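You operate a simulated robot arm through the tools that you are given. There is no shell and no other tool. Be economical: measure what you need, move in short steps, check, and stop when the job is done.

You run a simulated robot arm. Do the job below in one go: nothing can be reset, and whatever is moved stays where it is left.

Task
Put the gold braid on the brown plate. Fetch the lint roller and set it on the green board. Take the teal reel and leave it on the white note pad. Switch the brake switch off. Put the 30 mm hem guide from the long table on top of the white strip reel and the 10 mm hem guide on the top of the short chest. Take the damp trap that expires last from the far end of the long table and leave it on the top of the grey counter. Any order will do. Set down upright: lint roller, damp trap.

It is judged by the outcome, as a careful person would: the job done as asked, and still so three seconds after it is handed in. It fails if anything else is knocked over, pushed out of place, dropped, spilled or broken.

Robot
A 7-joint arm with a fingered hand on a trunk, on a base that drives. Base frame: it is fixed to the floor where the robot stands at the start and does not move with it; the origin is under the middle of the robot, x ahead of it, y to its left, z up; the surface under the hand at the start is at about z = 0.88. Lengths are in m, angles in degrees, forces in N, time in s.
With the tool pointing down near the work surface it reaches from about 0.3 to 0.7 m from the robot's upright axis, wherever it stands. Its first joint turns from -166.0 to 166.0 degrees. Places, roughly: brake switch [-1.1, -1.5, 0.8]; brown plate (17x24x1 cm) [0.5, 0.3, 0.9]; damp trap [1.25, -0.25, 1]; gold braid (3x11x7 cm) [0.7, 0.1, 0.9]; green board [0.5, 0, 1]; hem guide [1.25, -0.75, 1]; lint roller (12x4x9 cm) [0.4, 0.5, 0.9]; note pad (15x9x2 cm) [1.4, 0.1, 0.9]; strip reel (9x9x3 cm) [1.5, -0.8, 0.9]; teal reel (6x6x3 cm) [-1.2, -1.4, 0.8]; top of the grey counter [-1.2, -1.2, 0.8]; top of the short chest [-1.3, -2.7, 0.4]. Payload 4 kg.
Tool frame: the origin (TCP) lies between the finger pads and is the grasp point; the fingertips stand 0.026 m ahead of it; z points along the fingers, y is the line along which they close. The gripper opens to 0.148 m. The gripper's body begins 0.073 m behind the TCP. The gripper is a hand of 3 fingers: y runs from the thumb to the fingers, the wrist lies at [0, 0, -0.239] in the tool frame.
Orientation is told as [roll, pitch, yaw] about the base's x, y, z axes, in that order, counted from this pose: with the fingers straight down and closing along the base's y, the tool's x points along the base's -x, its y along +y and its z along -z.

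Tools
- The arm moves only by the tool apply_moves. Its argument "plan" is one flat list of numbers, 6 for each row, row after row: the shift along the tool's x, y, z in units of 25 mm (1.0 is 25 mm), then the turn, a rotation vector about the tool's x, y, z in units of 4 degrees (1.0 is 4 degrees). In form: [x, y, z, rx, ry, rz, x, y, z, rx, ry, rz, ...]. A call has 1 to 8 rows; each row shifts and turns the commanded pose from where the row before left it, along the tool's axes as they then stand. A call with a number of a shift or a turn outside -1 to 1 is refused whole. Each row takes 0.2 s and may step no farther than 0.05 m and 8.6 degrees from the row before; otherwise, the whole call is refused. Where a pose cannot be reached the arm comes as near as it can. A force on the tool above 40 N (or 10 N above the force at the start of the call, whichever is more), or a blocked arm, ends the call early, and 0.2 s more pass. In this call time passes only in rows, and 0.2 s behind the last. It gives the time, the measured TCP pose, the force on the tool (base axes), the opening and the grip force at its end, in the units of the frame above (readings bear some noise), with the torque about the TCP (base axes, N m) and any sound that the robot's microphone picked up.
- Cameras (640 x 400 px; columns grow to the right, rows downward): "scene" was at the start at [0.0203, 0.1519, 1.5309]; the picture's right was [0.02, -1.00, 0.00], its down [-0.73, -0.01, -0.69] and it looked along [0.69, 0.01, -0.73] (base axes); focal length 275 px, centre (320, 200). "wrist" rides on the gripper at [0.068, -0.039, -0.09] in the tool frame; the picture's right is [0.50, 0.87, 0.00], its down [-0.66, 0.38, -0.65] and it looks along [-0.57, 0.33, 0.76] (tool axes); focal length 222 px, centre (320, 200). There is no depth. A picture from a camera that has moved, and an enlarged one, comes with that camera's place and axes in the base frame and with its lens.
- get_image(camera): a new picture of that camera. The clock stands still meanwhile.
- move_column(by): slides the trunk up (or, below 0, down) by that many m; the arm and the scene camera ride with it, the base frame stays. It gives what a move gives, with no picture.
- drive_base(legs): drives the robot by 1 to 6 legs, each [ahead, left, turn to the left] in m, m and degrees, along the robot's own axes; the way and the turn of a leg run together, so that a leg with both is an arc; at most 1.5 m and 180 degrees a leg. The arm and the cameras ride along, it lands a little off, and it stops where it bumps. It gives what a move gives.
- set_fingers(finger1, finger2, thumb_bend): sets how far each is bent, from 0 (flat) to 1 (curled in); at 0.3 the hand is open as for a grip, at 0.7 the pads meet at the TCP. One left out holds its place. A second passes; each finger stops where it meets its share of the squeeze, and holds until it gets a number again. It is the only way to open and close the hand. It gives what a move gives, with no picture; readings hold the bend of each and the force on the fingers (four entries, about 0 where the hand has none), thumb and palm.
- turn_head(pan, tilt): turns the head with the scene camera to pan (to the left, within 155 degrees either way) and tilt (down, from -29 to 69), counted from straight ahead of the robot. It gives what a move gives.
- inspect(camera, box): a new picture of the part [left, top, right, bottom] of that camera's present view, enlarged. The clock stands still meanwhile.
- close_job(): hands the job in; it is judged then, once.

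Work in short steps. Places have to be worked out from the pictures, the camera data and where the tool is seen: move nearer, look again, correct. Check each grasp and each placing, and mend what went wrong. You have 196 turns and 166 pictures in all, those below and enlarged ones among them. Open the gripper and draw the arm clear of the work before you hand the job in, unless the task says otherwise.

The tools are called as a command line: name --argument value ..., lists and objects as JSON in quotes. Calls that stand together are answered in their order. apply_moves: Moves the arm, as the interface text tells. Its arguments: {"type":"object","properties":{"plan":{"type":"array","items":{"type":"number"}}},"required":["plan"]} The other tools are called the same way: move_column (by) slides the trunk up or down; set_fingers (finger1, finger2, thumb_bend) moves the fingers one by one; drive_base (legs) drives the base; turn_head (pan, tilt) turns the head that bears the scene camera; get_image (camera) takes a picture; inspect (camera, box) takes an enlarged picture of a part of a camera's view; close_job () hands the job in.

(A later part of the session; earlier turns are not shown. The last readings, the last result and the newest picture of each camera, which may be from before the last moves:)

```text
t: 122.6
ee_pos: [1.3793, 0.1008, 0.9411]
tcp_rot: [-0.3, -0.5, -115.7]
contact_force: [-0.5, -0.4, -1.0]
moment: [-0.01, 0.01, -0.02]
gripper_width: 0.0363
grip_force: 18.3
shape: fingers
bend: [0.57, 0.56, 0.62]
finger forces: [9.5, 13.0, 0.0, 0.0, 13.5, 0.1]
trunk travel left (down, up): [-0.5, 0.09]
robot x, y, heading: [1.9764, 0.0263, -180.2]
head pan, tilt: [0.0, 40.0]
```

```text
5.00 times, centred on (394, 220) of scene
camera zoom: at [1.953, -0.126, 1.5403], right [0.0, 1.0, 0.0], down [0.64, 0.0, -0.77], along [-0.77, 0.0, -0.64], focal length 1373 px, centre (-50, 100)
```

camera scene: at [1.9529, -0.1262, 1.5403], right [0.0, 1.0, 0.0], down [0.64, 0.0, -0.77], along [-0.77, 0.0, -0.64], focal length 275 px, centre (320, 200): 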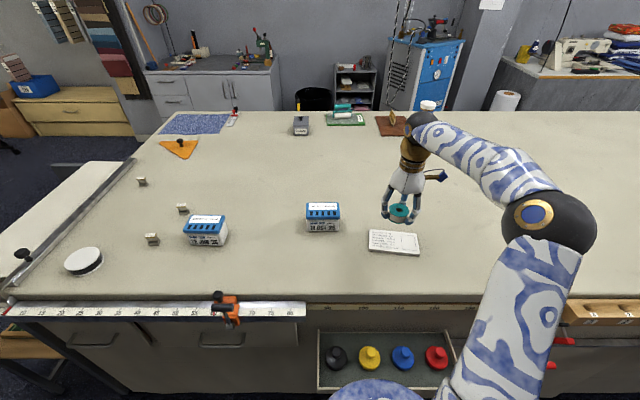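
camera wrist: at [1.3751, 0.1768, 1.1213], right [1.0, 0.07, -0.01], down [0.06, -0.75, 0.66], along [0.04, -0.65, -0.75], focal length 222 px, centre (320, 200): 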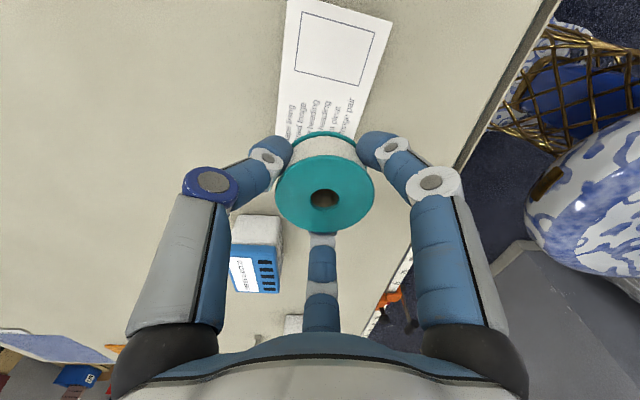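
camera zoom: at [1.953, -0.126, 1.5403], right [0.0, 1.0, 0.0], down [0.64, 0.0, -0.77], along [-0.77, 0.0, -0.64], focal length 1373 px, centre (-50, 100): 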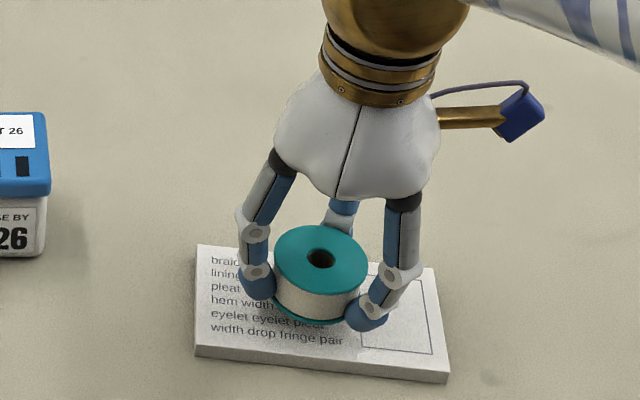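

Still a few mm above. Creep down to contact.

apply_moves --plan '[0, 0, 0.1, 0, 0, 0, 0, 0, 0.1, 0, 0, 0]'

apply_moves --plan '[0, 0, 0.08, 0, 0, 0]'

```text
t: 123.2
ee_pos: [1.3788, 0.1008, 0.9348]
tcp_rot: [-0.3, -0.4, -115.8]
contact_force: [-0.6, -0.8, -0.3]
moment: [0.02, -0.02, -0.04]
gripper_width: 0.0365
grip_force: 18.0
shape: fingers
bend: [0.57, 0.56, 0.62]
finger forces: [9.4, 13.0, 0.0, 0.0, 13.4, 0.1]
trunk travel left (down, up): [-0.5, 0.09]
robot x, y, heading: [1.9783, 0.0292, -179.9]
head pan, tilt: [0.0, 40.0]
```

```text
t: 123.6
ee_pos: [1.3796, 0.1004, 0.9348]
tcp_rot: [-0.3, -0.4, -115.8]
contact_force: [-0.8, -0.8, -0.2]
moment: [0.0, 0.02, -0.02]
gripper_width: 0.0367
grip_force: 18.4
shape: fingers
bend: [0.57, 0.56, 0.62]
finger forces: [9.5, 12.9, 0.1, 0.0, 13.4, 0.0]
trunk travel left (down, up): [-0.5, 0.09]
robot x, y, heading: [1.9776, 0.0272, -179.9]
head pan, tilt: [0.0, 40.0]
```

apply_moves --plan '[0, 0, 0.08, 0, 0, 0, 0, 0, 0.08, 0, 0, 0]'

inspect --camera "scene" --box '[330, 180, 458, 260]'

```text
t: 124.2
ee_pos: [1.3797, 0.1004, 0.9301]
tcp_rot: [-0.3, -0.4, -115.7]
contact_force: [-0.5, 0.0, -0.8]
moment: [0.03, 0.03, -0.01]
gripper_width: 0.0364
grip_force: 18.0
shape: fingers
bend: [0.57, 0.56, 0.62]
finger forces: [9.5, 13.1, 0.1, 0.0, 13.4, 0.0]
trunk travel left (down, up): [-0.5, 0.09]
robot x, y, heading: [1.9806, 0.0273, -180.0]
head pan, tilt: [0.0, 40.0]
```

```text
5.00 times, centred on (394, 220) of scene
camera zoom: at [1.953, -0.1261, 1.5403], right [0.0, 1.0, 0.0], down [0.64, 0.0, -0.77], along [-0.77, 0.0, -0.64], focal length 1373 px, centre (-50, 100)
```

zoom: 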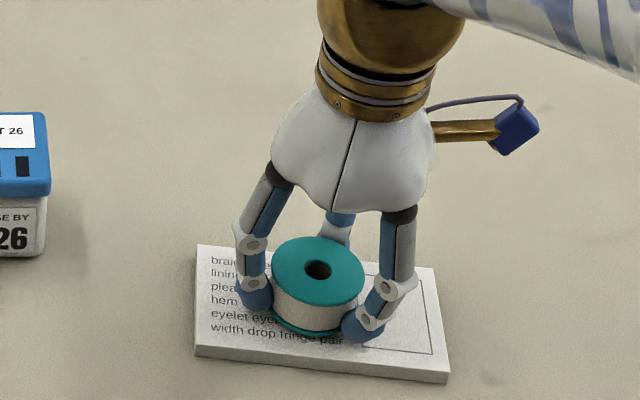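

apply_moves --plan '[0, 0, 0.08, 0, 0, 0, 0, 0, 0.08, 0, 0, 0]'

apply_moves --plan '[0, 0, 0.08, 0, 0, 0]'

```text
t: 124.8
ee_pos: [1.3781, 0.0999, 0.9256]
tcp_rot: [-0.3, -0.5, -115.7]
contact_force: [-0.7, 0.4, 0.0]
moment: [0.05, 0.02, 0.0]
gripper_width: 0.0363
grip_force: 18.3
shape: fingers
bend: [0.57, 0.56, 0.62]
finger forces: [9.5, 13.0, 0.0, 0.0, 13.4, 0.1]
trunk travel left (down, up): [-0.5, 0.09]
robot x, y, heading: [1.9792, 0.0261, -179.8]
head pan, tilt: [0.0, 40.0]
```

```text
t: 125.2
ee_pos: [1.3795, 0.0998, 0.9262]
tcp_rot: [-0.5, -0.4, -115.8]
contact_force: [-0.1, 0.8, 12.7]
moment: [0.01, -0.21, 0.0]
gripper_width: 0.0362
grip_force: 24.7
shape: fingers
bend: [0.56, 0.56, 0.61]
finger forces: [17.5, 17.6, 0.0, 0.1, 14.4, 0.0]
trunk travel left (down, up): [-0.5, 0.09]
robot x, y, heading: [1.9766, 0.0245, -180.1]
head pan, tilt: [0.0, 40.0]
```

Contact (12.7 N). Ease up slightly and release gradually.

apply_moves --plan '[0, 0, -0.05, 0, 0, 0]'

set_fingers --finger1 0.48 --finger2 0.48 --thumb_bend 0.48

set_fingers --finger1 0.35 --finger2 0.35 --thumb_bend 0.35

apply_moves --plan '[0, 0, -0.5, 0, 0, 0, 0, 0, -1, 0, 0, 0, 0, 0, -1, 0, 0, 0, 0, 0, -1, 0, 0, 0, 0, 0, -1, 0, 0, 0, 0, 0, -1, 0, 0, 0]'

get_image --camera "scene"

```text
t: 125.6
ee_pos: [1.3786, 0.101, 0.9261]
tcp_rot: [-0.3, -0.4, -115.8]
contact_force: [-0.7, 0.8, 7.1]
moment: [-0.05, -0.1, 0.01]
gripper_width: 0.0362
grip_force: 22.4
shape: fingers
bend: [0.57, 0.56, 0.61]
finger forces: [13.5, 17.0, 0.0, 0.0, 14.6, 0.0]
trunk travel left (down, up): [-0.5, 0.09]
robot x, y, heading: [1.9777, 0.025, -180.1]
head pan, tilt: [0.0, 40.0]
```

```text
t: 126.6
ee_pos: [1.3787, 0.1002, 0.9258]
tcp_rot: [-0.3, -0.5, -115.9]
contact_force: [-3.1, -2.0, 6.7]
moment: [0.1, -0.2, 0.02]
gripper_width: 0.0625
grip_force: 2.9
shape: fingers
bend: [0.51, 0.48, 0.48]
finger forces: [6.6, 0.0, 0.0, 0.0, 0.1, 0.0]
trunk travel left (down, up): [-0.5, 0.09]
robot x, y, heading: [1.9791, 0.0232, -180.0]
head pan, tilt: [0.0, 40.0]
```

```text
t: 127.6
ee_pos: [1.3784, 0.0994, 0.9265]
tcp_rot: [-0.3, -0.4, -115.8]
contact_force: [0.0, 0.4, -1.0]
moment: [-0.02, 0.02, 0.01]
gripper_width: 0.1109
grip_force: 0.1
shape: fingers
bend: [0.35, 0.35, 0.35]
finger forces: [0.0, 0.1, 0.0, 0.1, 0.1, 0.1]
trunk travel left (down, up): [-0.5, 0.09]
robot x, y, heading: [1.9787, 0.0241, -180.2]
head pan, tilt: [0.0, 40.0]
```

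```text
t: 129.0
ee_pos: [1.378, 0.1008, 1.0634]
tcp_rot: [-0.3, -0.4, -115.9]
contact_force: [-0.5, 0.6, 0.8]
moment: [0.0, -0.02, -0.01]
gripper_width: 0.1109
grip_force: 0.2
shape: fingers
bend: [0.35, 0.35, 0.35]
finger forces: [0.0, 0.1, 0.1, 0.0, 0.0, 0.0]
trunk travel left (down, up): [-0.5, 0.09]
robot x, y, heading: [1.978, 0.0253, -180.1]
head pan, tilt: [0.0, 40.0]
```

```text
102 pictures are left
camera scene: at [1.9531, -0.1261, 1.5403], right [0.0, 1.0, 0.0], down [0.64, 0.0, -0.77], along [-0.77, 0.0, -0.64], focal length 275 px, centre (320, 200)
```

scene: 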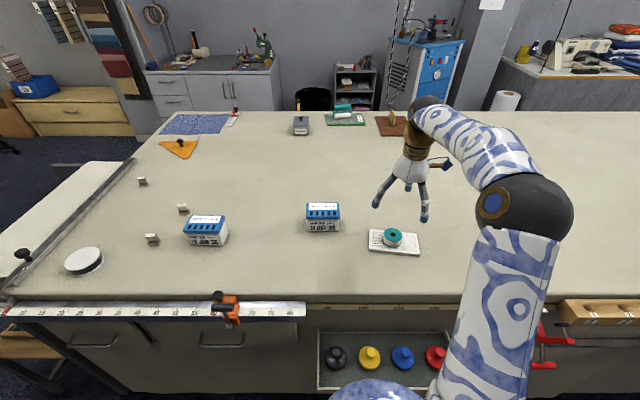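

Reel sits on the pad. Read the damp trap labels and hem guides.

inspect --camera "scene" --box '[165, 190, 355, 260]'

inspect --camera "scene" --box '[110, 165, 238, 250]'

```text
3.37 times, centred on (260, 225) of scene
camera zoom: at [1.9531, -0.1261, 1.5403], right [0.0, 1.0, 0.0], down [0.64, 0.0, -0.77], along [-0.77, 0.0, -0.64], focal length 925 px, centre (522, 116)
```

zoom: 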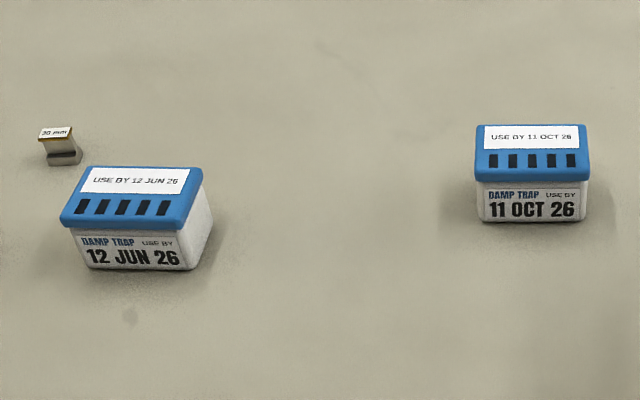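

```text
4.71 times, centred on (174, 208) of scene
camera zoom: at [1.9531, -0.1261, 1.5403], right [0.0, 1.0, 0.0], down [0.64, 0.0, -0.77], along [-0.77, 0.0, -0.64], focal length 1292 px, centre (1007, 165)
```

zoom: 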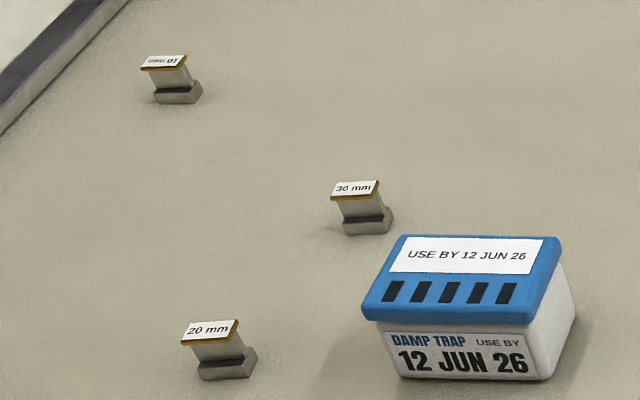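

The last to expire is 11 OCT 26 (right-hand trap). The 30 mm guide is at ≈ [1.242, -0.60]. I drive left along the table to it.

drive_base --legs '[[0, 0.66, 0], [0.1, 0, 0]]'

get_image --camera "scene"

get_image --camera "wrist"

```text
t: 133.3
ee_pos: [1.2824, -0.5602, 1.0627]
tcp_rot: [-0.3, -0.3, -115.3]
contact_force: [0.2, -0.2, 1.0]
moment: [0.01, -0.03, 0.02]
gripper_width: 0.1108
grip_force: 0.1
shape: fingers
bend: [0.35, 0.35, 0.35]
finger forces: [0.1, 0.0, 0.0, 0.1, 0.0, 0.0]
trunk travel left (down, up): [-0.5, 0.09]
robot x, y, heading: [1.8813, -0.6277, -179.4]
head pan, tilt: [0.0, 40.0]
```

```text
99 pictures are left
camera scene: at [1.8591, -0.7803, 1.5403], right [-0.01, 1.0, 0.0], down [0.64, 0.01, -0.77], along [-0.77, -0.01, -0.64], focal length 275 px, centre (320, 200)
```

scene: 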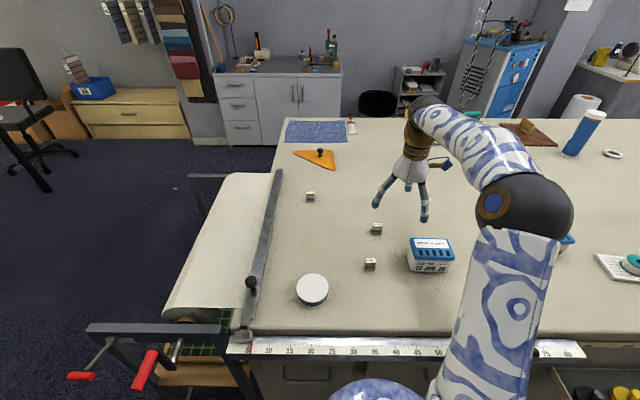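

```text
98 pictures are left
camera wrist: at [1.2764, -0.4814, 1.1547], right [1.0, 0.08, -0.01], down [0.07, -0.75, 0.66], along [0.05, -0.65, -0.75], focal length 222 px, centre (320, 200)
```

wrist: 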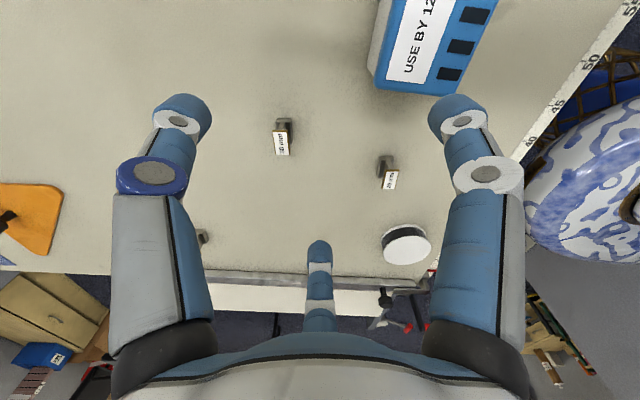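

inspect --camera "wrist" --box '[240, 90, 432, 210]'

inspect --camera "scene" --box '[290, 175, 418, 280]'

```text
3.33 times, centred on (336, 150) of wrist
camera zoom: at [1.2764, -0.4814, 1.1547], right [1.0, 0.08, -0.01], down [0.07, -0.75, 0.66], along [0.05, -0.65, -0.75], focal length 740 px, centre (267, 367)
```

zoom: 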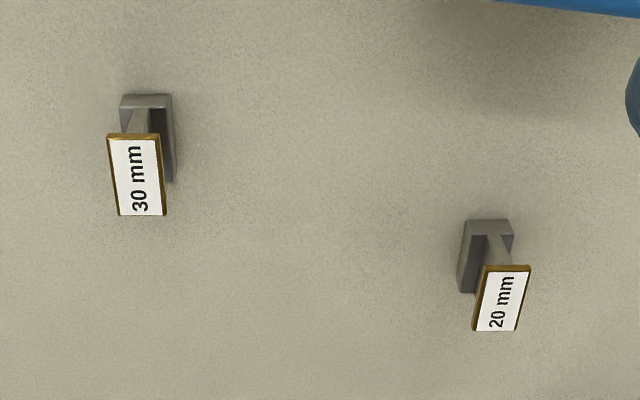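

```text
3.81 times, centred on (354, 228) of scene
camera zoom: at [1.8591, -0.7803, 1.5403], right [-0.01, 1.0, 0.0], down [0.64, 0.01, -0.77], along [-0.77, -0.01, -0.64], focal length 1046 px, centre (190, 95)
```

zoom: 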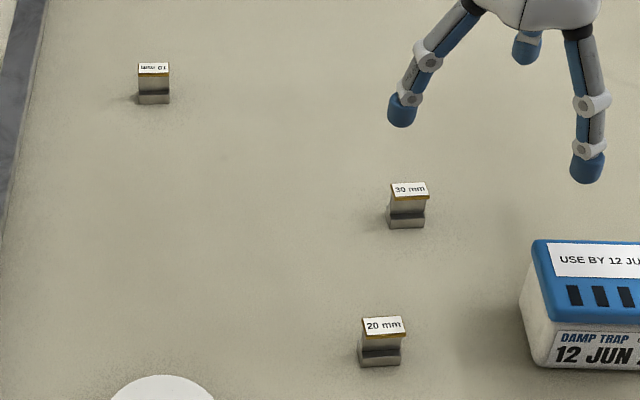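

The far one reads 10 mm, middle is 30 mm at ≈ [1.239, -0.603], top ≈ 0.92. Align over it with yaw -91° and lower to 0.99.

apply_moves --plan '[-0.347, -0.211, 0.5, 0, 0, -1, -0.347, -0.211, 0.5, 0, 0, -1, -0.347, -0.211, 0.5, 0, 0, -1, -0.347, -0.211, 0.5, 0, 0, -1, -0.347, -0.211, 0.5, 0, 0, -1, -0.347, -0.211, 0.5, 0, 0, -1]'

get_image --camera "wrist"

inspect --camera "scene" --box '[316, 170, 444, 250]'

```text
t: 134.7
ee_pos: [1.2351, -0.6015, 0.9881]
tcp_rot: [-0.4, -0.1, -91.1]
contact_force: [-0.2, 0.2, -0.3]
moment: [0.02, 0.0, -0.04]
gripper_width: 0.1107
grip_force: 0.1
shape: fingers
bend: [0.35, 0.35, 0.35]
finger forces: [0.0, 0.0, 0.0, 0.0, 0.1, 0.0]
trunk travel left (down, up): [-0.5, 0.09]
robot x, y, heading: [1.8816, -0.6285, -179.4]
head pan, tilt: [0.0, 40.0]
```

```text
95 pictures are left
camera wrist: at [1.1991, -0.5327, 1.08], right [0.88, 0.48, -0.01], down [0.37, -0.66, 0.65], along [0.31, -0.57, -0.76], focal length 222 px, centre (320, 200)
```

wrist: 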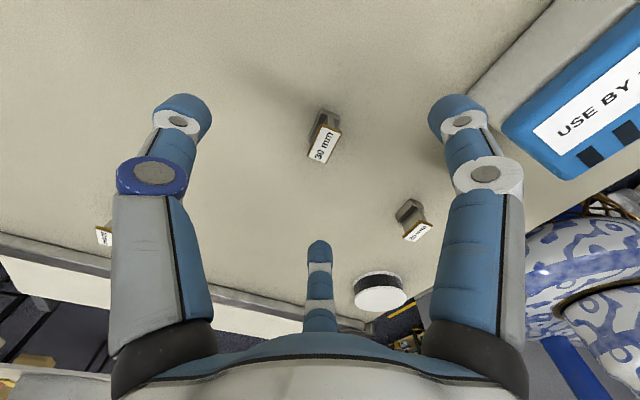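

```text
5.00 times, centred on (380, 210) of scene
camera zoom: at [1.8596, -0.7804, 1.5403], right [-0.01, 1.0, 0.0], down [0.64, 0.01, -0.77], along [-0.77, -0.01, -0.64], focal length 1373 px, centre (20, 150)
```

zoom: 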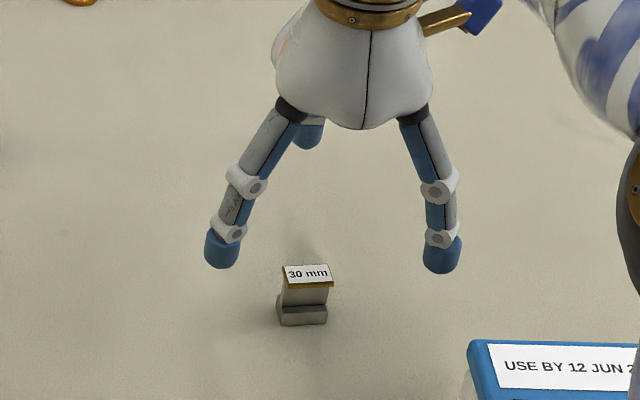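

Centred within 3 mm. Descend to z ≈ 0.912.

apply_moves --plan '[0, 0.12, 0.8, 0, 0, 0, 0, 0, 0.8, 0, 0, 0, 0, 0, 0.8, 0, 0, 0, 0, 0, 0.6, 0, 0, 0]'

get_image --camera "wrist"

```text
t: 135.7
ee_pos: [1.2393, -0.6022, 0.9121]
tcp_rot: [-0.4, -0.2, -91.3]
contact_force: [0.1, 0.0, -0.4]
moment: [0.02, 0.01, 0.01]
gripper_width: 0.1112
grip_force: 0.0
shape: fingers
bend: [0.35, 0.35, 0.35]
finger forces: [0.1, 0.0, 0.1, 0.1, 0.0, 0.0]
trunk travel left (down, up): [-0.5, 0.09]
robot x, y, heading: [1.8849, -0.6272, -179.3]
head pan, tilt: [0.0, 40.0]
```

```text
93 pictures are left
camera wrist: at [1.2028, -0.5328, 1.0047], right [0.88, 0.48, -0.01], down [0.37, -0.66, 0.65], along [0.31, -0.58, -0.76], focal length 222 px, centre (320, 200)
```

wrist: 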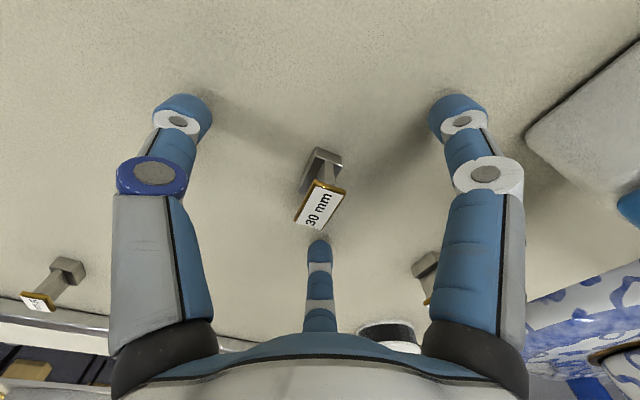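

Centred. Close.

set_fingers --finger1 0.72 --finger2 0.72 --thumb_bend 0.72

get_image --camera "wrist"

```text
t: 136.7
ee_pos: [1.2381, -0.601, 0.9128]
tcp_rot: [-0.4, -0.3, -91.1]
contact_force: [-0.1, 0.7, 0.8]
moment: [-0.03, -0.01, 0.02]
gripper_width: 0.0139
grip_force: 10.4
shape: fingers
bend: [0.64, 0.65, 0.67]
finger forces: [6.6, 6.5, 0.1, 0.1, 7.7, 0.0]
trunk travel left (down, up): [-0.5, 0.09]
robot x, y, heading: [1.8841, -0.6302, -179.5]
head pan, tilt: [0.0, 40.0]
```

```text
92 pictures are left
camera wrist: at [1.2027, -0.5327, 1.0049], right [0.88, 0.48, -0.01], down [0.37, -0.66, 0.65], along [0.31, -0.58, -0.76], focal length 222 px, centre (320, 200)
```

wrist: 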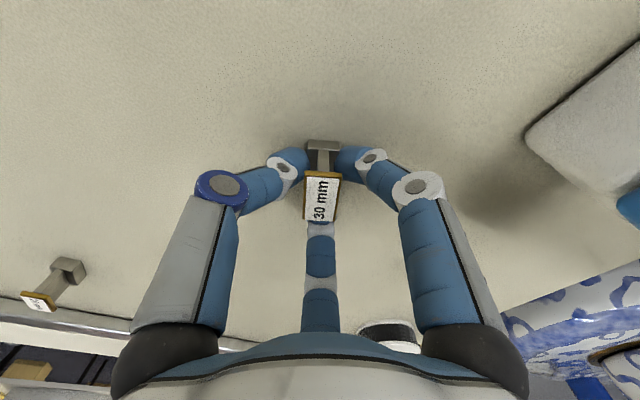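

The guide rotated a bit but is gripped. Lift and check.

apply_moves --plan '[0, 0, -0.5, 0, 0, 0, 0, 0, -1, 0, 0, 0, 0, 0, -1, 0, 0, 0, 0, 0, -1, 0, 0, 0, 0, 0, -1, 0, 0, 0]'

get_image --camera "wrist"

get_image --camera "scene"

```text
t: 137.9
ee_pos: [1.244, -0.6017, 1.0247]
tcp_rot: [-0.5, -0.2, -91.1]
contact_force: [0.3, 0.4, -0.7]
moment: [0.02, -0.03, 0.03]
gripper_width: 0.014
grip_force: 10.2
shape: fingers
bend: [0.64, 0.65, 0.67]
finger forces: [6.6, 6.5, 0.0, 0.0, 7.8, 0.0]
trunk travel left (down, up): [-0.5, 0.09]
robot x, y, heading: [1.882, -0.6283, -179.3]
head pan, tilt: [0.0, 40.0]
```

```text
91 pictures are left
camera wrist: at [1.2073, -0.5331, 1.1173], right [0.88, 0.48, -0.01], down [0.37, -0.66, 0.65], along [0.31, -0.58, -0.76], focal length 222 px, centre (320, 200)
```

wrist: 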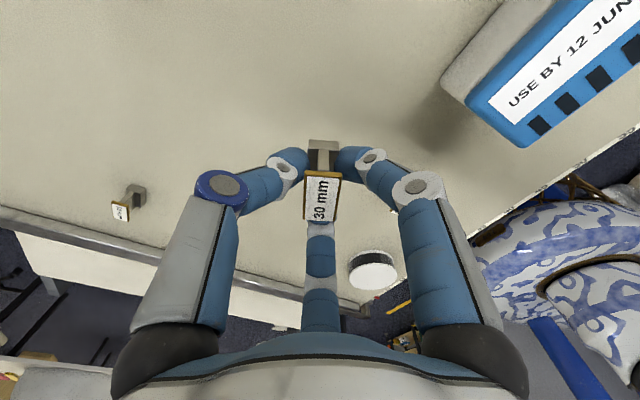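

```text
90 pictures are left
camera scene: at [1.8598, -0.7803, 1.5403], right [-0.01, 1.0, 0.0], down [0.64, 0.01, -0.77], along [-0.77, -0.01, -0.64], focal length 275 px, centre (320, 200)
```

scene: 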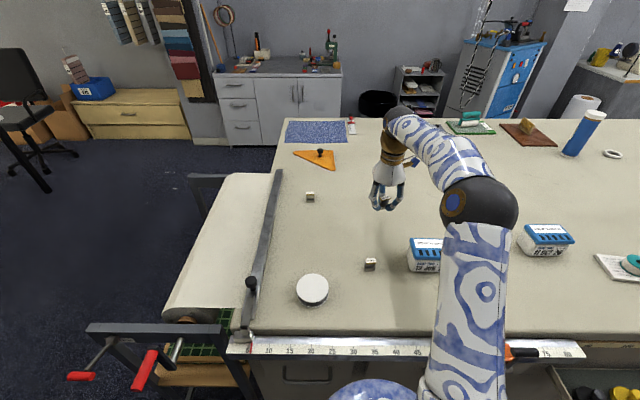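

Held well. Strip reel ≈ [1.454, -0.80], top ≈ 0.905. Move over it.

apply_moves --plan '[-0.863, 0.949, 0, 0, 0, 0, -0.863, 0.949, 0, 0, 0, 0, -0.863, 0.949, 0, 0, 0, 0, -0.863, 0.949, 0, 0, 0, 0, -0.863, 0.949, 0, 0, 0, 0, -0.863, 0.949, 0, 0, 0, 0, -0.863, 0.949, 0, 0, 0, 0, -0.863, 0.949, 0, 0, 0, 0]'

get_image --camera "wrist"

get_image --camera "scene"

```text
t: 139.7
ee_pos: [1.4293, -0.7805, 1.0251]
tcp_rot: [-0.5, -0.2, -91.1]
contact_force: [-0.2, -0.2, -0.9]
moment: [0.01, -0.06, 0.03]
gripper_width: 0.0142
grip_force: 9.9
shape: fingers
bend: [0.64, 0.65, 0.67]
finger forces: [6.6, 6.1, 0.0, 0.0, 7.7, 0.0]
trunk travel left (down, up): [-0.5, 0.09]
robot x, y, heading: [1.8817, -0.6252, -179.4]
head pan, tilt: [0.0, 40.0]
```

```text
89 pictures are left
camera wrist: at [1.3915, -0.7112, 1.1179], right [0.88, 0.48, -0.01], down [0.37, -0.66, 0.65], along [0.31, -0.58, -0.76], focal length 222 px, centre (320, 200)
```

wrist: 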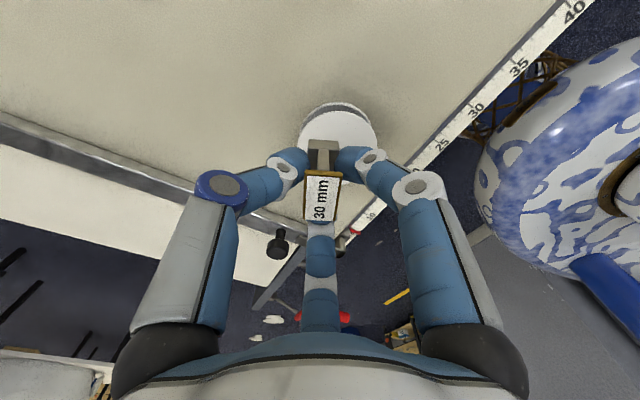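

```text
88 pictures are left
camera scene: at [1.8599, -0.7805, 1.5403], right [-0.01, 1.0, 0.0], down [0.64, 0.01, -0.77], along [-0.77, -0.01, -0.64], focal length 275 px, centre (320, 200)
```

scene: 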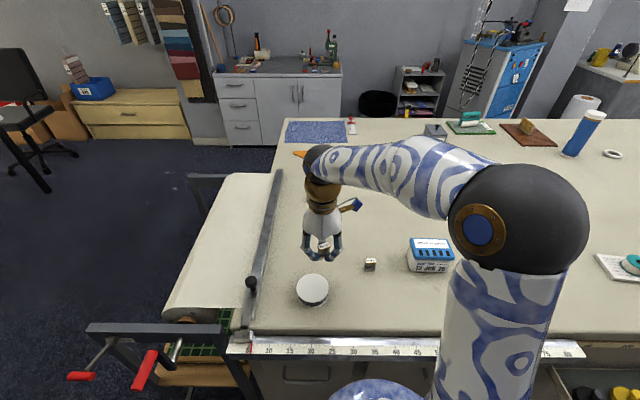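

Reel centre confirmed ≈ [1.455, -0.80]. Shift over it and lower.

apply_moves --plan '[-0.4, 0.52, 0, 0, 0, 0, -0.4, 0.52, 0, 0, 0, 0, 0, 0, 0.8, 0, 0, 0, 0, 0, 0.8, 0, 0, 0, 0, 0, 0.8, 0, 0, 0, 0, 0, 0.5, 0, 0, 0]'

get_image --camera "wrist"

inspect --camera "scene" --box '[250, 220, 378, 310]'

```text
t: 141.1
ee_pos: [1.4529, -0.7999, 0.9523]
tcp_rot: [-0.4, -0.2, -91.3]
contact_force: [0.0, -0.2, -0.8]
moment: [-0.03, 0.02, -0.03]
gripper_width: 0.0139
grip_force: 10.3
shape: fingers
bend: [0.64, 0.65, 0.67]
finger forces: [6.5, 6.0, 0.0, 0.0, 7.7, 0.0]
trunk travel left (down, up): [-0.5, 0.09]
robot x, y, heading: [1.8869, -0.6298, -179.2]
head pan, tilt: [0.0, 40.0]
```

```text
87 pictures are left
camera wrist: at [1.4164, -0.7311, 1.0446], right [0.88, 0.48, -0.01], down [0.37, -0.66, 0.65], along [0.31, -0.58, -0.76], focal length 222 px, centre (320, 200)
```

wrist: 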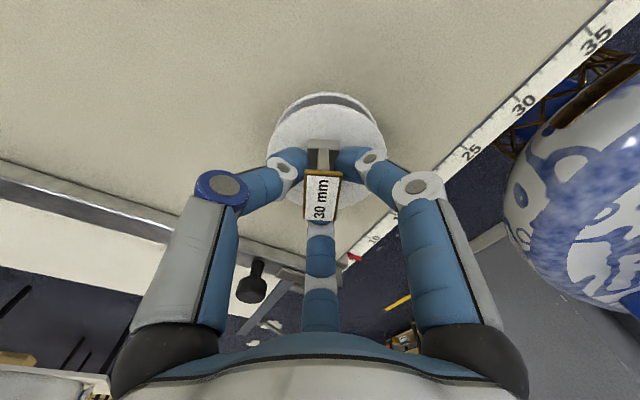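

```text
4.44 times, centred on (314, 265) of scene
camera zoom: at [1.8597, -0.7804, 1.5403], right [-0.01, 1.0, 0.0], down [0.64, 0.01, -0.77], along [-0.77, -0.01, -0.64], focal length 1221 px, centre (347, -89)
```

zoom: 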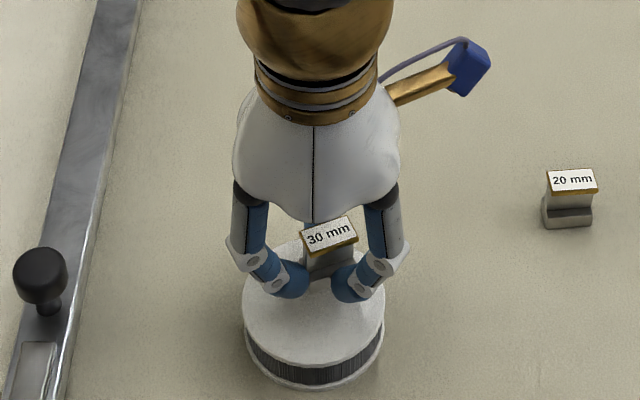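

Nearly there; nudge +8 mm in x and creep down to contact.

apply_moves --plan '[-0.1, 0.3, 0.2, 0, 0, 0, 0, 0, 0.2, 0, 0, 0, 0, 0, 0.1, 0, 0, 0]'

apply_moves --plan '[0, 0, 0.08, 0, 0, 0, 0, 0, 0.08, 0, 0, 0]'

```text
t: 141.9
ee_pos: [1.46, -0.8027, 0.9408]
tcp_rot: [-0.4, -0.3, -91.2]
contact_force: [0.3, -1.1, -0.4]
moment: [0.0, -0.02, -0.03]
gripper_width: 0.014
grip_force: 10.3
shape: fingers
bend: [0.64, 0.65, 0.67]
finger forces: [6.8, 6.4, 0.0, 0.1, 8.0, 0.1]
trunk travel left (down, up): [-0.5, 0.09]
robot x, y, heading: [1.8826, -0.6308, -179.1]
head pan, tilt: [0.0, 40.0]
```

```text
t: 142.5
ee_pos: [1.4599, -0.8019, 0.9399]
tcp_rot: [-0.8, -0.3, -91.1]
contact_force: [-0.9, -0.2, 29.4]
moment: [0.13, 0.03, 0.0]
gripper_width: 0.0136
grip_force: 21.8
shape: fingers
bend: [0.63, 0.65, 0.68]
finger forces: [19.2, 9.8, 0.1, 0.0, 15.2, 0.1]
trunk travel left (down, up): [-0.5, 0.09]
robot x, y, heading: [1.884, -0.6285, -179.2]
head pan, tilt: [0.0, 40.0]
```

Contact at z ≈ 0.940 (29 N, a bit much). Back off 3 mm and release slowly.

apply_moves --plan '[0, 0, -0.12, 0, 0, 0]'

set_fingers --finger1 0.58 --finger2 0.58 --thumb_bend 0.58

get_image --camera "wrist"

```text
t: 142.9
ee_pos: [1.4596, -0.8029, 0.9388]
tcp_rot: [-0.4, -0.1, -91.1]
contact_force: [-2.2, -2.3, 9.6]
moment: [-0.04, 0.09, 0.02]
gripper_width: 0.0138
grip_force: 13.0
shape: fingers
bend: [0.63, 0.65, 0.68]
finger forces: [7.7, 7.5, 0.0, 0.1, 11.4, 0.0]
trunk travel left (down, up): [-0.5, 0.09]
robot x, y, heading: [1.8844, -0.6314, -179.3]
head pan, tilt: [0.0, 40.0]
```

```text
t: 143.9
ee_pos: [1.4605, -0.8012, 0.942]
tcp_rot: [-0.6, -0.3, -91.2]
contact_force: [0.1, -1.0, 30.7]
moment: [-0.12, 0.12, -0.01]
gripper_width: 0.0259
grip_force: 15.5
shape: fingers
bend: [0.6, 0.61, 0.6]
finger forces: [7.0, 11.3, 0.0, 0.0, 12.4, 0.1]
trunk travel left (down, up): [-0.5, 0.09]
robot x, y, heading: [1.8845, -0.6279, -179.4]
head pan, tilt: [0.0, 40.0]
```

```text
85 pictures are left
camera wrist: at [1.4243, -0.7329, 1.0333], right [0.88, 0.48, -0.01], down [0.37, -0.66, 0.65], along [0.31, -0.58, -0.76], focal length 222 px, centre (320, 200)
```

wrist: 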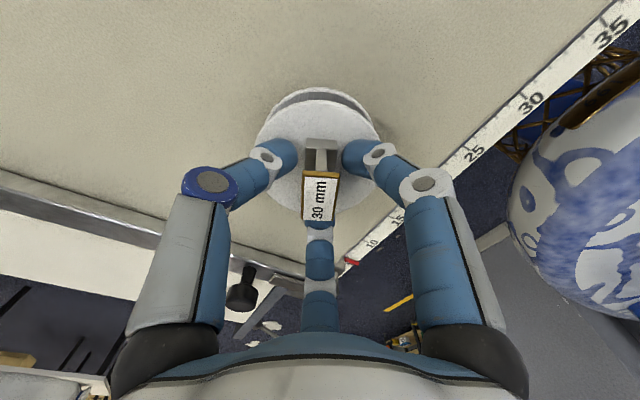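

The guide is released, but fingertips press on the reel as they swing open. Raise 5 mm, then open further.

apply_moves --plan '[0, 0, -0.2, 0, 0, 0]'

set_fingers --finger1 0.5 --finger2 0.5 --thumb_bend 0.5

get_image --camera "wrist"

inspect --camera "scene" --box '[250, 220, 378, 310]'

```text
t: 144.3
ee_pos: [1.4607, -0.8008, 0.9427]
tcp_rot: [-0.3, -0.2, -91.2]
contact_force: [-0.6, -0.8, 4.5]
moment: [-0.02, -0.06, 0.01]
gripper_width: 0.0362
grip_force: 2.2
shape: fingers
bend: [0.59, 0.58, 0.57]
finger forces: [1.8, 1.5, 0.0, 0.0, 0.5, 0.0]
trunk travel left (down, up): [-0.5, 0.09]
robot x, y, heading: [1.8836, -0.629, -179.2]
head pan, tilt: [0.0, 40.0]
```

```text
t: 145.3
ee_pos: [1.4602, -0.8016, 0.9444]
tcp_rot: [-0.4, -0.2, -91.2]
contact_force: [-0.6, -0.1, 0.3]
moment: [0.01, 0.03, -0.01]
gripper_width: 0.0617
grip_force: 0.0
shape: fingers
bend: [0.5, 0.5, 0.5]
finger forces: [0.0, 0.0, 0.0, 0.0, 0.0, 0.0]
trunk travel left (down, up): [-0.5, 0.09]
robot x, y, heading: [1.8869, -0.627, -179.2]
head pan, tilt: [0.0, 40.0]
```

```text
84 pictures are left
camera wrist: at [1.4229, -0.7325, 1.0362], right [0.88, 0.48, -0.01], down [0.37, -0.66, 0.65], along [0.31, -0.58, -0.76], focal length 222 px, centre (320, 200)
```

wrist: 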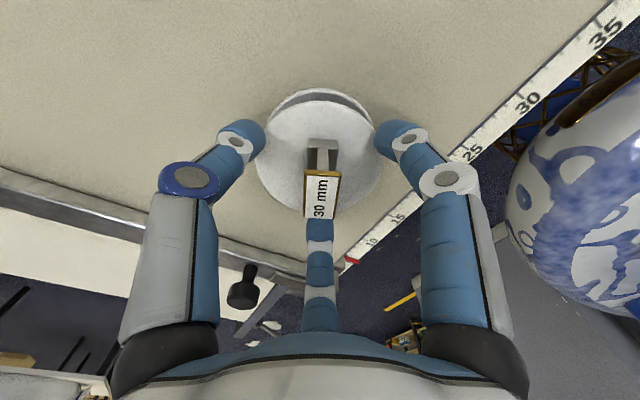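

```text
4.44 times, centred on (314, 265) of scene
camera zoom: at [1.8599, -0.7804, 1.5403], right [-0.01, 1.0, 0.0], down [0.64, 0.01, -0.77], along [-0.77, -0.01, -0.64], focal length 1221 px, centre (347, -89)
```

zoom: 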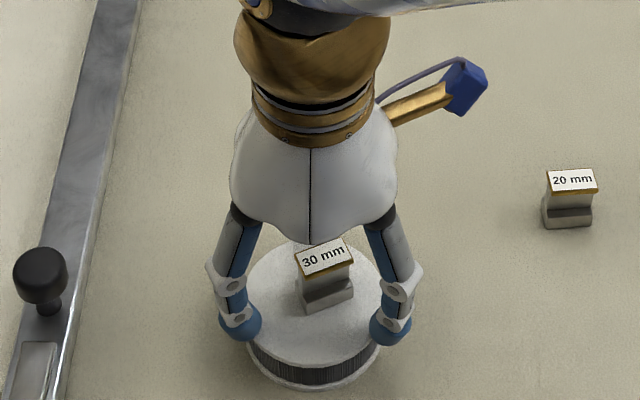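

The 30 mm guide stands on the strip reel. Lift clear; then go for the 11 OCT trap (centre ≈ [1.285, -0.116], about 11×7×6.5 cm), shifting the base right but staying left of the pulled-out tray.

apply_moves --plan '[0, 0, -0.4, 0, 0, 0, 0, 0, -1, 0, 0, 0, 0, 0, -1, 0, 0, 0, 0, 0, -1, 0, 0, 0, 0, 0, -1, 0, 0, 0, 0, 0, -0.6, 0, 0, 0]'

drive_base --legs '[[0.015, -0.24, 0]]'

set_fingers --finger1 0.28 --finger2 0.28 --thumb_bend 0.28

get_image --camera "scene"

```text
t: 146.7
ee_pos: [1.4633, -0.8005, 1.07]
tcp_rot: [-0.3, -0.2, -91.3]
contact_force: [-0.3, 0.2, 0.4]
moment: [-0.03, 0.02, -0.02]
gripper_width: 0.0616
grip_force: 0.0
shape: fingers
bend: [0.5, 0.5, 0.5]
finger forces: [0.0, 0.1, 0.1, 0.0, 0.0, 0.0]
trunk travel left (down, up): [-0.5, 0.09]
robot x, y, heading: [1.8867, -0.6297, -179.3]
head pan, tilt: [0.0, 40.0]
```

```text
t: 148.5
ee_pos: [1.4425, -0.5542, 1.0682]
tcp_rot: [-0.4, -0.2, -91.8]
contact_force: [0.4, -0.6, 0.4]
moment: [-0.02, -0.01, -0.01]
gripper_width: 0.0614
grip_force: 0.0
shape: fingers
bend: [0.5, 0.5, 0.5]
finger forces: [0.0, 0.0, 0.0, 0.1, 0.1, 0.0]
trunk travel left (down, up): [-0.5, 0.09]
robot x, y, heading: [1.8683, -0.3899, -179.9]
head pan, tilt: [0.0, 40.0]
```

```text
t: 149.5
ee_pos: [1.4437, -0.5555, 1.0698]
tcp_rot: [-0.4, -0.2, -91.8]
contact_force: [-0.1, 0.6, 0.2]
moment: [0.02, 0.02, 0.01]
gripper_width: 0.1308
grip_force: 0.0
shape: fingers
bend: [0.28, 0.28, 0.28]
finger forces: [0.0, 0.0, 0.0, 0.0, 0.1, 0.1]
trunk travel left (down, up): [-0.5, 0.09]
robot x, y, heading: [1.8628, -0.3864, -180.3]
head pan, tilt: [0.0, 40.0]
```

```text
82 pictures are left
camera scene: at [1.8415, -0.5388, 1.5403], right [0.0, 1.0, 0.0], down [0.64, 0.0, -0.77], along [-0.77, 0.0, -0.64], focal length 275 px, centre (320, 200)
```

scene: 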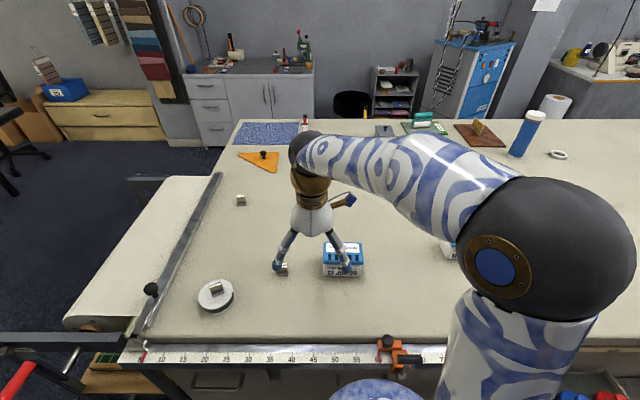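

Move the hand over to the OCT trap at z ≈ 1.07.

apply_moves --plan '[0.967, -0.384, 0, 0, 0, 0, 0.967, -0.384, 0, 0, 0, 0, 0.967, -0.384, 0, 0, 0, 0, 0.967, -0.384, 0, 0, 0, 0, 0.967, -0.384, 0, 0, 0, 0, 0.967, -0.384, 0, 0, 0, 0, 0.967, -0.384, 0, 0, 0, 0, 0.967, -0.384, 0, 0, 0, 0]'

apply_moves --plan '[0.967, -0.384, 0, 0, 0, 0, 0.967, -0.384, 0, 0, 0, 0, 0.967, -0.384, 0, 0, 0, 0, 0.967, -0.384, 0, 0, 0, 0, 0.967, -0.384, 0, 0, 0, 0, 0.967, -0.384, 0, 0, 0, 0, 0.967, -0.384, 0.4, 0, 0, 0, 0.967, -0.384, 0.4, 0, 0, 0]'

get_image --camera "scene"

get_image --camera "wrist"

```text
t: 151.3
ee_pos: [1.3712, -0.3551, 1.0684]
tcp_rot: [-0.4, -0.2, -91.7]
contact_force: [-0.5, -0.6, -0.3]
moment: [0.0, 0.0, -0.01]
gripper_width: 0.1307
grip_force: 0.0
shape: fingers
bend: [0.28, 0.28, 0.28]
finger forces: [0.1, 0.1, 0.0, 0.0, 0.0, 0.1]
trunk travel left (down, up): [-0.5, 0.09]
robot x, y, heading: [1.8629, -0.3886, -179.7]
head pan, tilt: [0.0, 40.0]
```

```text
t: 153.1
ee_pos: [1.3028, -0.1624, 1.0465]
tcp_rot: [-0.3, -0.2, -91.8]
contact_force: [-0.2, 0.0, 0.1]
moment: [-0.01, -0.05, -0.04]
gripper_width: 0.1305
grip_force: 0.0
shape: fingers
bend: [0.28, 0.28, 0.28]
finger forces: [0.0, 0.0, 0.1, 0.0, 0.1, 0.1]
trunk travel left (down, up): [-0.5, 0.09]
robot x, y, heading: [1.8657, -0.3848, -179.9]
head pan, tilt: [0.0, 40.0]
```

```text
81 pictures are left
camera scene: at [1.8412, -0.5383, 1.5404], right [0.0, 1.0, 0.0], down [0.64, 0.0, -0.77], along [-0.77, 0.0, -0.64], focal length 275 px, centre (320, 200)
```

scene: 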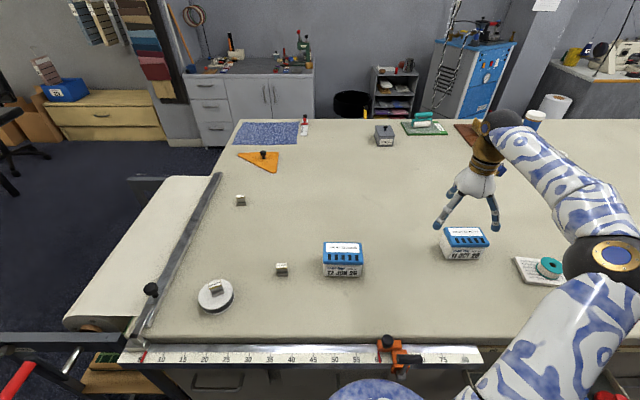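

```text
80 pictures are left
camera wrist: at [1.2659, -0.0931, 1.139], right [0.88, 0.47, -0.01], down [0.36, -0.66, 0.65], along [0.3, -0.58, -0.76], focal length 222 px, centre (320, 200)
```

wrist: 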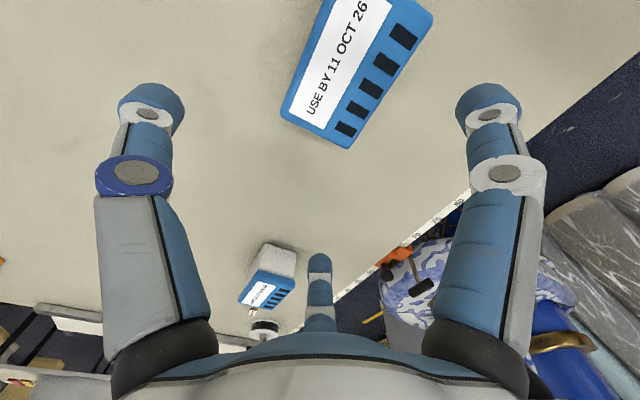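

Trap lid centre ≈ [1.302, -0.119]. Shift 43 mm and look before descending.

apply_moves --plan '[0.86, 0, 0, 0, 0, 0, 0.86, 0, 0.4, 0, 0, 0, 0, 0, 0.8, 0, 0, 0]'

get_image --camera "wrist"

inspect --camera "scene" --box '[400, 190, 528, 270]'

```text
t: 153.9
ee_pos: [1.3042, -0.1213, 1.0173]
tcp_rot: [-0.4, -0.3, -91.8]
contact_force: [-0.5, -0.2, -0.4]
moment: [0.01, 0.0, 0.02]
gripper_width: 0.1309
grip_force: 0.1
shape: fingers
bend: [0.28, 0.28, 0.28]
finger forces: [0.0, 0.0, 0.0, 0.0, 0.0, 0.0]
trunk travel left (down, up): [-0.5, 0.09]
robot x, y, heading: [1.8682, -0.3859, -180.1]
head pan, tilt: [0.0, 40.0]
```

```text
79 pictures are left
camera wrist: at [1.2677, -0.0517, 1.1096], right [0.88, 0.47, -0.01], down [0.36, -0.66, 0.65], along [0.3, -0.58, -0.76], focal length 222 px, centre (320, 200)
```

wrist: 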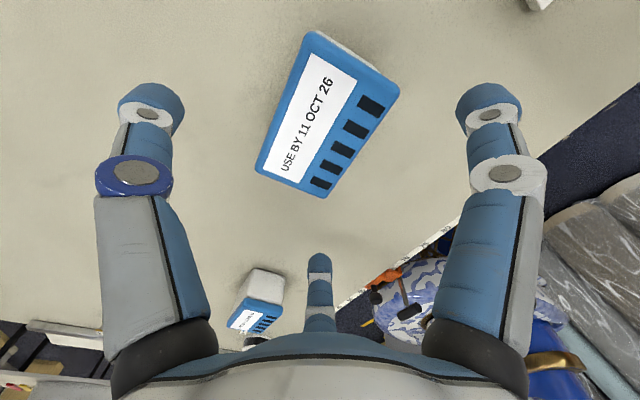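

```text
5.00 times, centred on (464, 230) of scene
camera zoom: at [1.8414, -0.5387, 1.5404], right [0.0, 1.0, 0.0], down [0.64, 0.0, -0.77], along [-0.77, 0.0, -0.64], focal length 1373 px, centre (-400, 50)
```

zoom: 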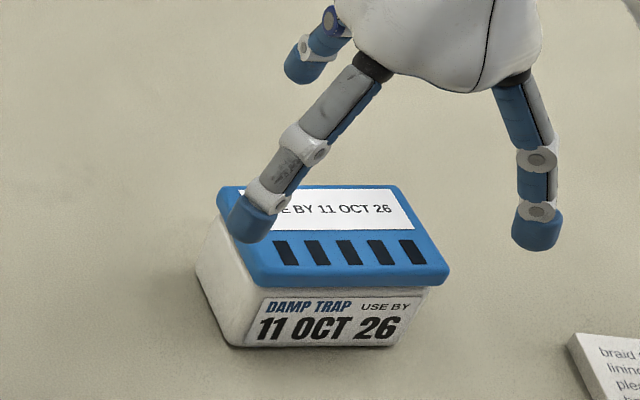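

Alignment good. Descend to z ≈ 0.922.

apply_moves --plan '[0.1, -0.1, 0.8, 0, 0, 0, 0, 0, 0.8, 0, 0, 0, 0, 0, 0.8, 0, 0, 0, 0, 0, 0.7, 0, 0, 0, 0, 0, 0.7, 0, 0, 0]'

get_image --camera "wrist"

inspect --camera "scene" --box '[400, 190, 528, 270]'

```text
t: 155.1
ee_pos: [1.3017, -0.118, 0.9252]
tcp_rot: [-0.6, -0.2, -91.8]
contact_force: [1.8, 1.5, 5.9]
moment: [0.17, -0.15, -0.05]
gripper_width: 0.1332
grip_force: 2.9
shape: fingers
bend: [0.25, 0.28, 0.28]
finger forces: [4.5, 0.7, 0.0, 0.0, 0.0, 0.1]
trunk travel left (down, up): [-0.5, 0.09]
robot x, y, heading: [1.8642, -0.3899, -179.9]
head pan, tilt: [0.0, 40.0]
```

```text
77 pictures are left
camera wrist: at [1.2651, -0.0484, 1.016], right [0.88, 0.47, -0.01], down [0.36, -0.67, 0.65], along [0.3, -0.58, -0.76], focal length 222 px, centre (320, 200)
```

wrist: 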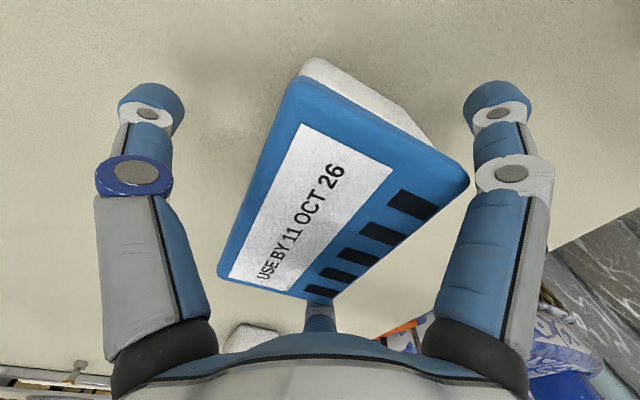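

```text
5.00 times, centred on (464, 230) of scene
camera zoom: at [1.8423, -0.5387, 1.5405], right [0.0, 1.0, 0.0], down [0.64, 0.0, -0.77], along [-0.77, 0.0, -0.64], focal length 1373 px, centre (-400, 50)
```

zoom: 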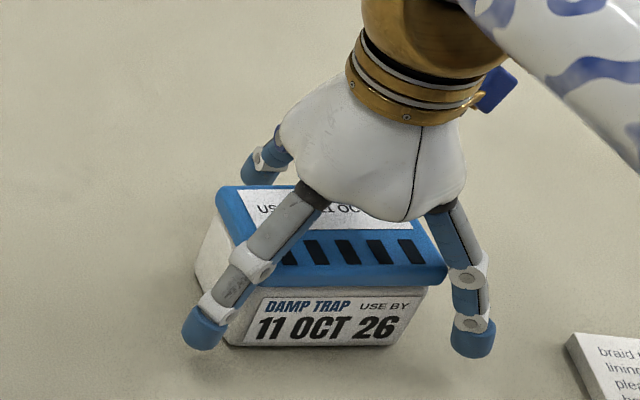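

Finger 1 rubs the lid corner. Raise 12 mm, shift 12 mm toward +x (thumb side has spare room), descend again slightly less.

apply_moves --plan '[0, 0, -0.6, 0, 0, 0, 0, 0.25, 0, 0, 0, 0, 0.1, 0.25, 0, 0, 0, 0, 0, 0, 0.3, 0, 0, 0, 0, 0, 0.3, 0, 0, 0]'

get_image --camera "wrist"

```text
t: 156.3
ee_pos: [1.3111, -0.1159, 0.9238]
tcp_rot: [-0.5, -0.2, -91.8]
contact_force: [0.6, -0.2, -1.4]
moment: [0.01, 0.02, -0.08]
gripper_width: 0.1314
grip_force: 0.0
shape: fingers
bend: [0.28, 0.28, 0.28]
finger forces: [0.1, 0.0, 0.1, 0.0, 0.0, 0.1]
trunk travel left (down, up): [-0.5, 0.09]
robot x, y, heading: [1.8612, -0.3871, -180.2]
head pan, tilt: [0.0, 40.0]
```

```text
75 pictures are left
camera wrist: at [1.2757, -0.0476, 1.0153], right [0.88, 0.47, -0.01], down [0.36, -0.66, 0.65], along [0.3, -0.58, -0.76], focal length 222 px, centre (320, 200)
```

wrist: 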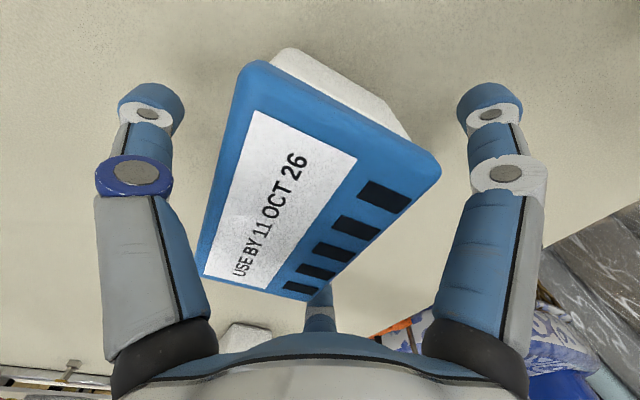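

Clear now. Close the hand.

set_fingers --finger1 0.7 --finger2 0.7 --thumb_bend 0.7

get_image --camera "wrist"

inspect --camera "scene" --box '[400, 190, 528, 270]'

```text
t: 157.3
ee_pos: [1.3126, -0.1164, 0.9237]
tcp_rot: [-0.5, -0.2, -91.6]
contact_force: [-3.8, 0.4, 5.4]
moment: [0.0, 0.11, 0.03]
gripper_width: 0.0669
grip_force: 33.9
shape: fingers
bend: [0.53, 0.51, 0.53]
finger forces: [15.0, 17.4, 0.0, 0.0, 35.5, 0.0]
trunk travel left (down, up): [-0.5, 0.09]
robot x, y, heading: [1.8668, -0.3863, -180.1]
head pan, tilt: [0.0, 40.0]
```

```text
74 pictures are left
camera wrist: at [1.2756, -0.0477, 1.0156], right [0.88, 0.47, -0.01], down [0.36, -0.66, 0.65], along [0.3, -0.58, -0.76], focal length 222 px, centre (320, 200)
```

wrist: 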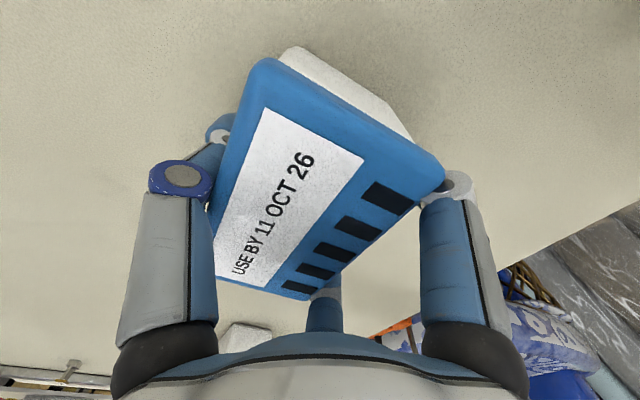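

```text
5.00 times, centred on (464, 230) of scene
camera zoom: at [1.8414, -0.5388, 1.5404], right [0.0, 1.0, 0.0], down [0.64, 0.0, -0.77], along [-0.77, 0.0, -0.64], focal length 1373 px, centre (-400, 50)
```

zoom: 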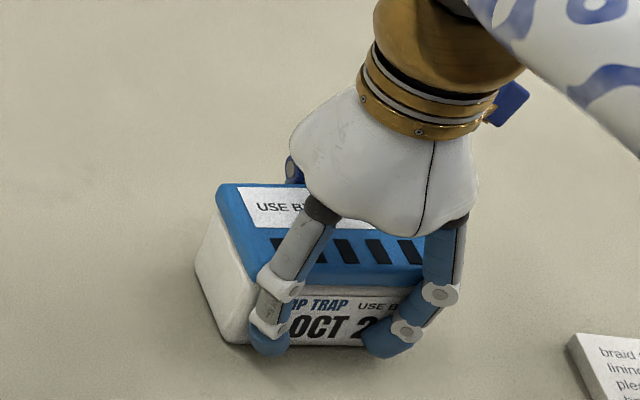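

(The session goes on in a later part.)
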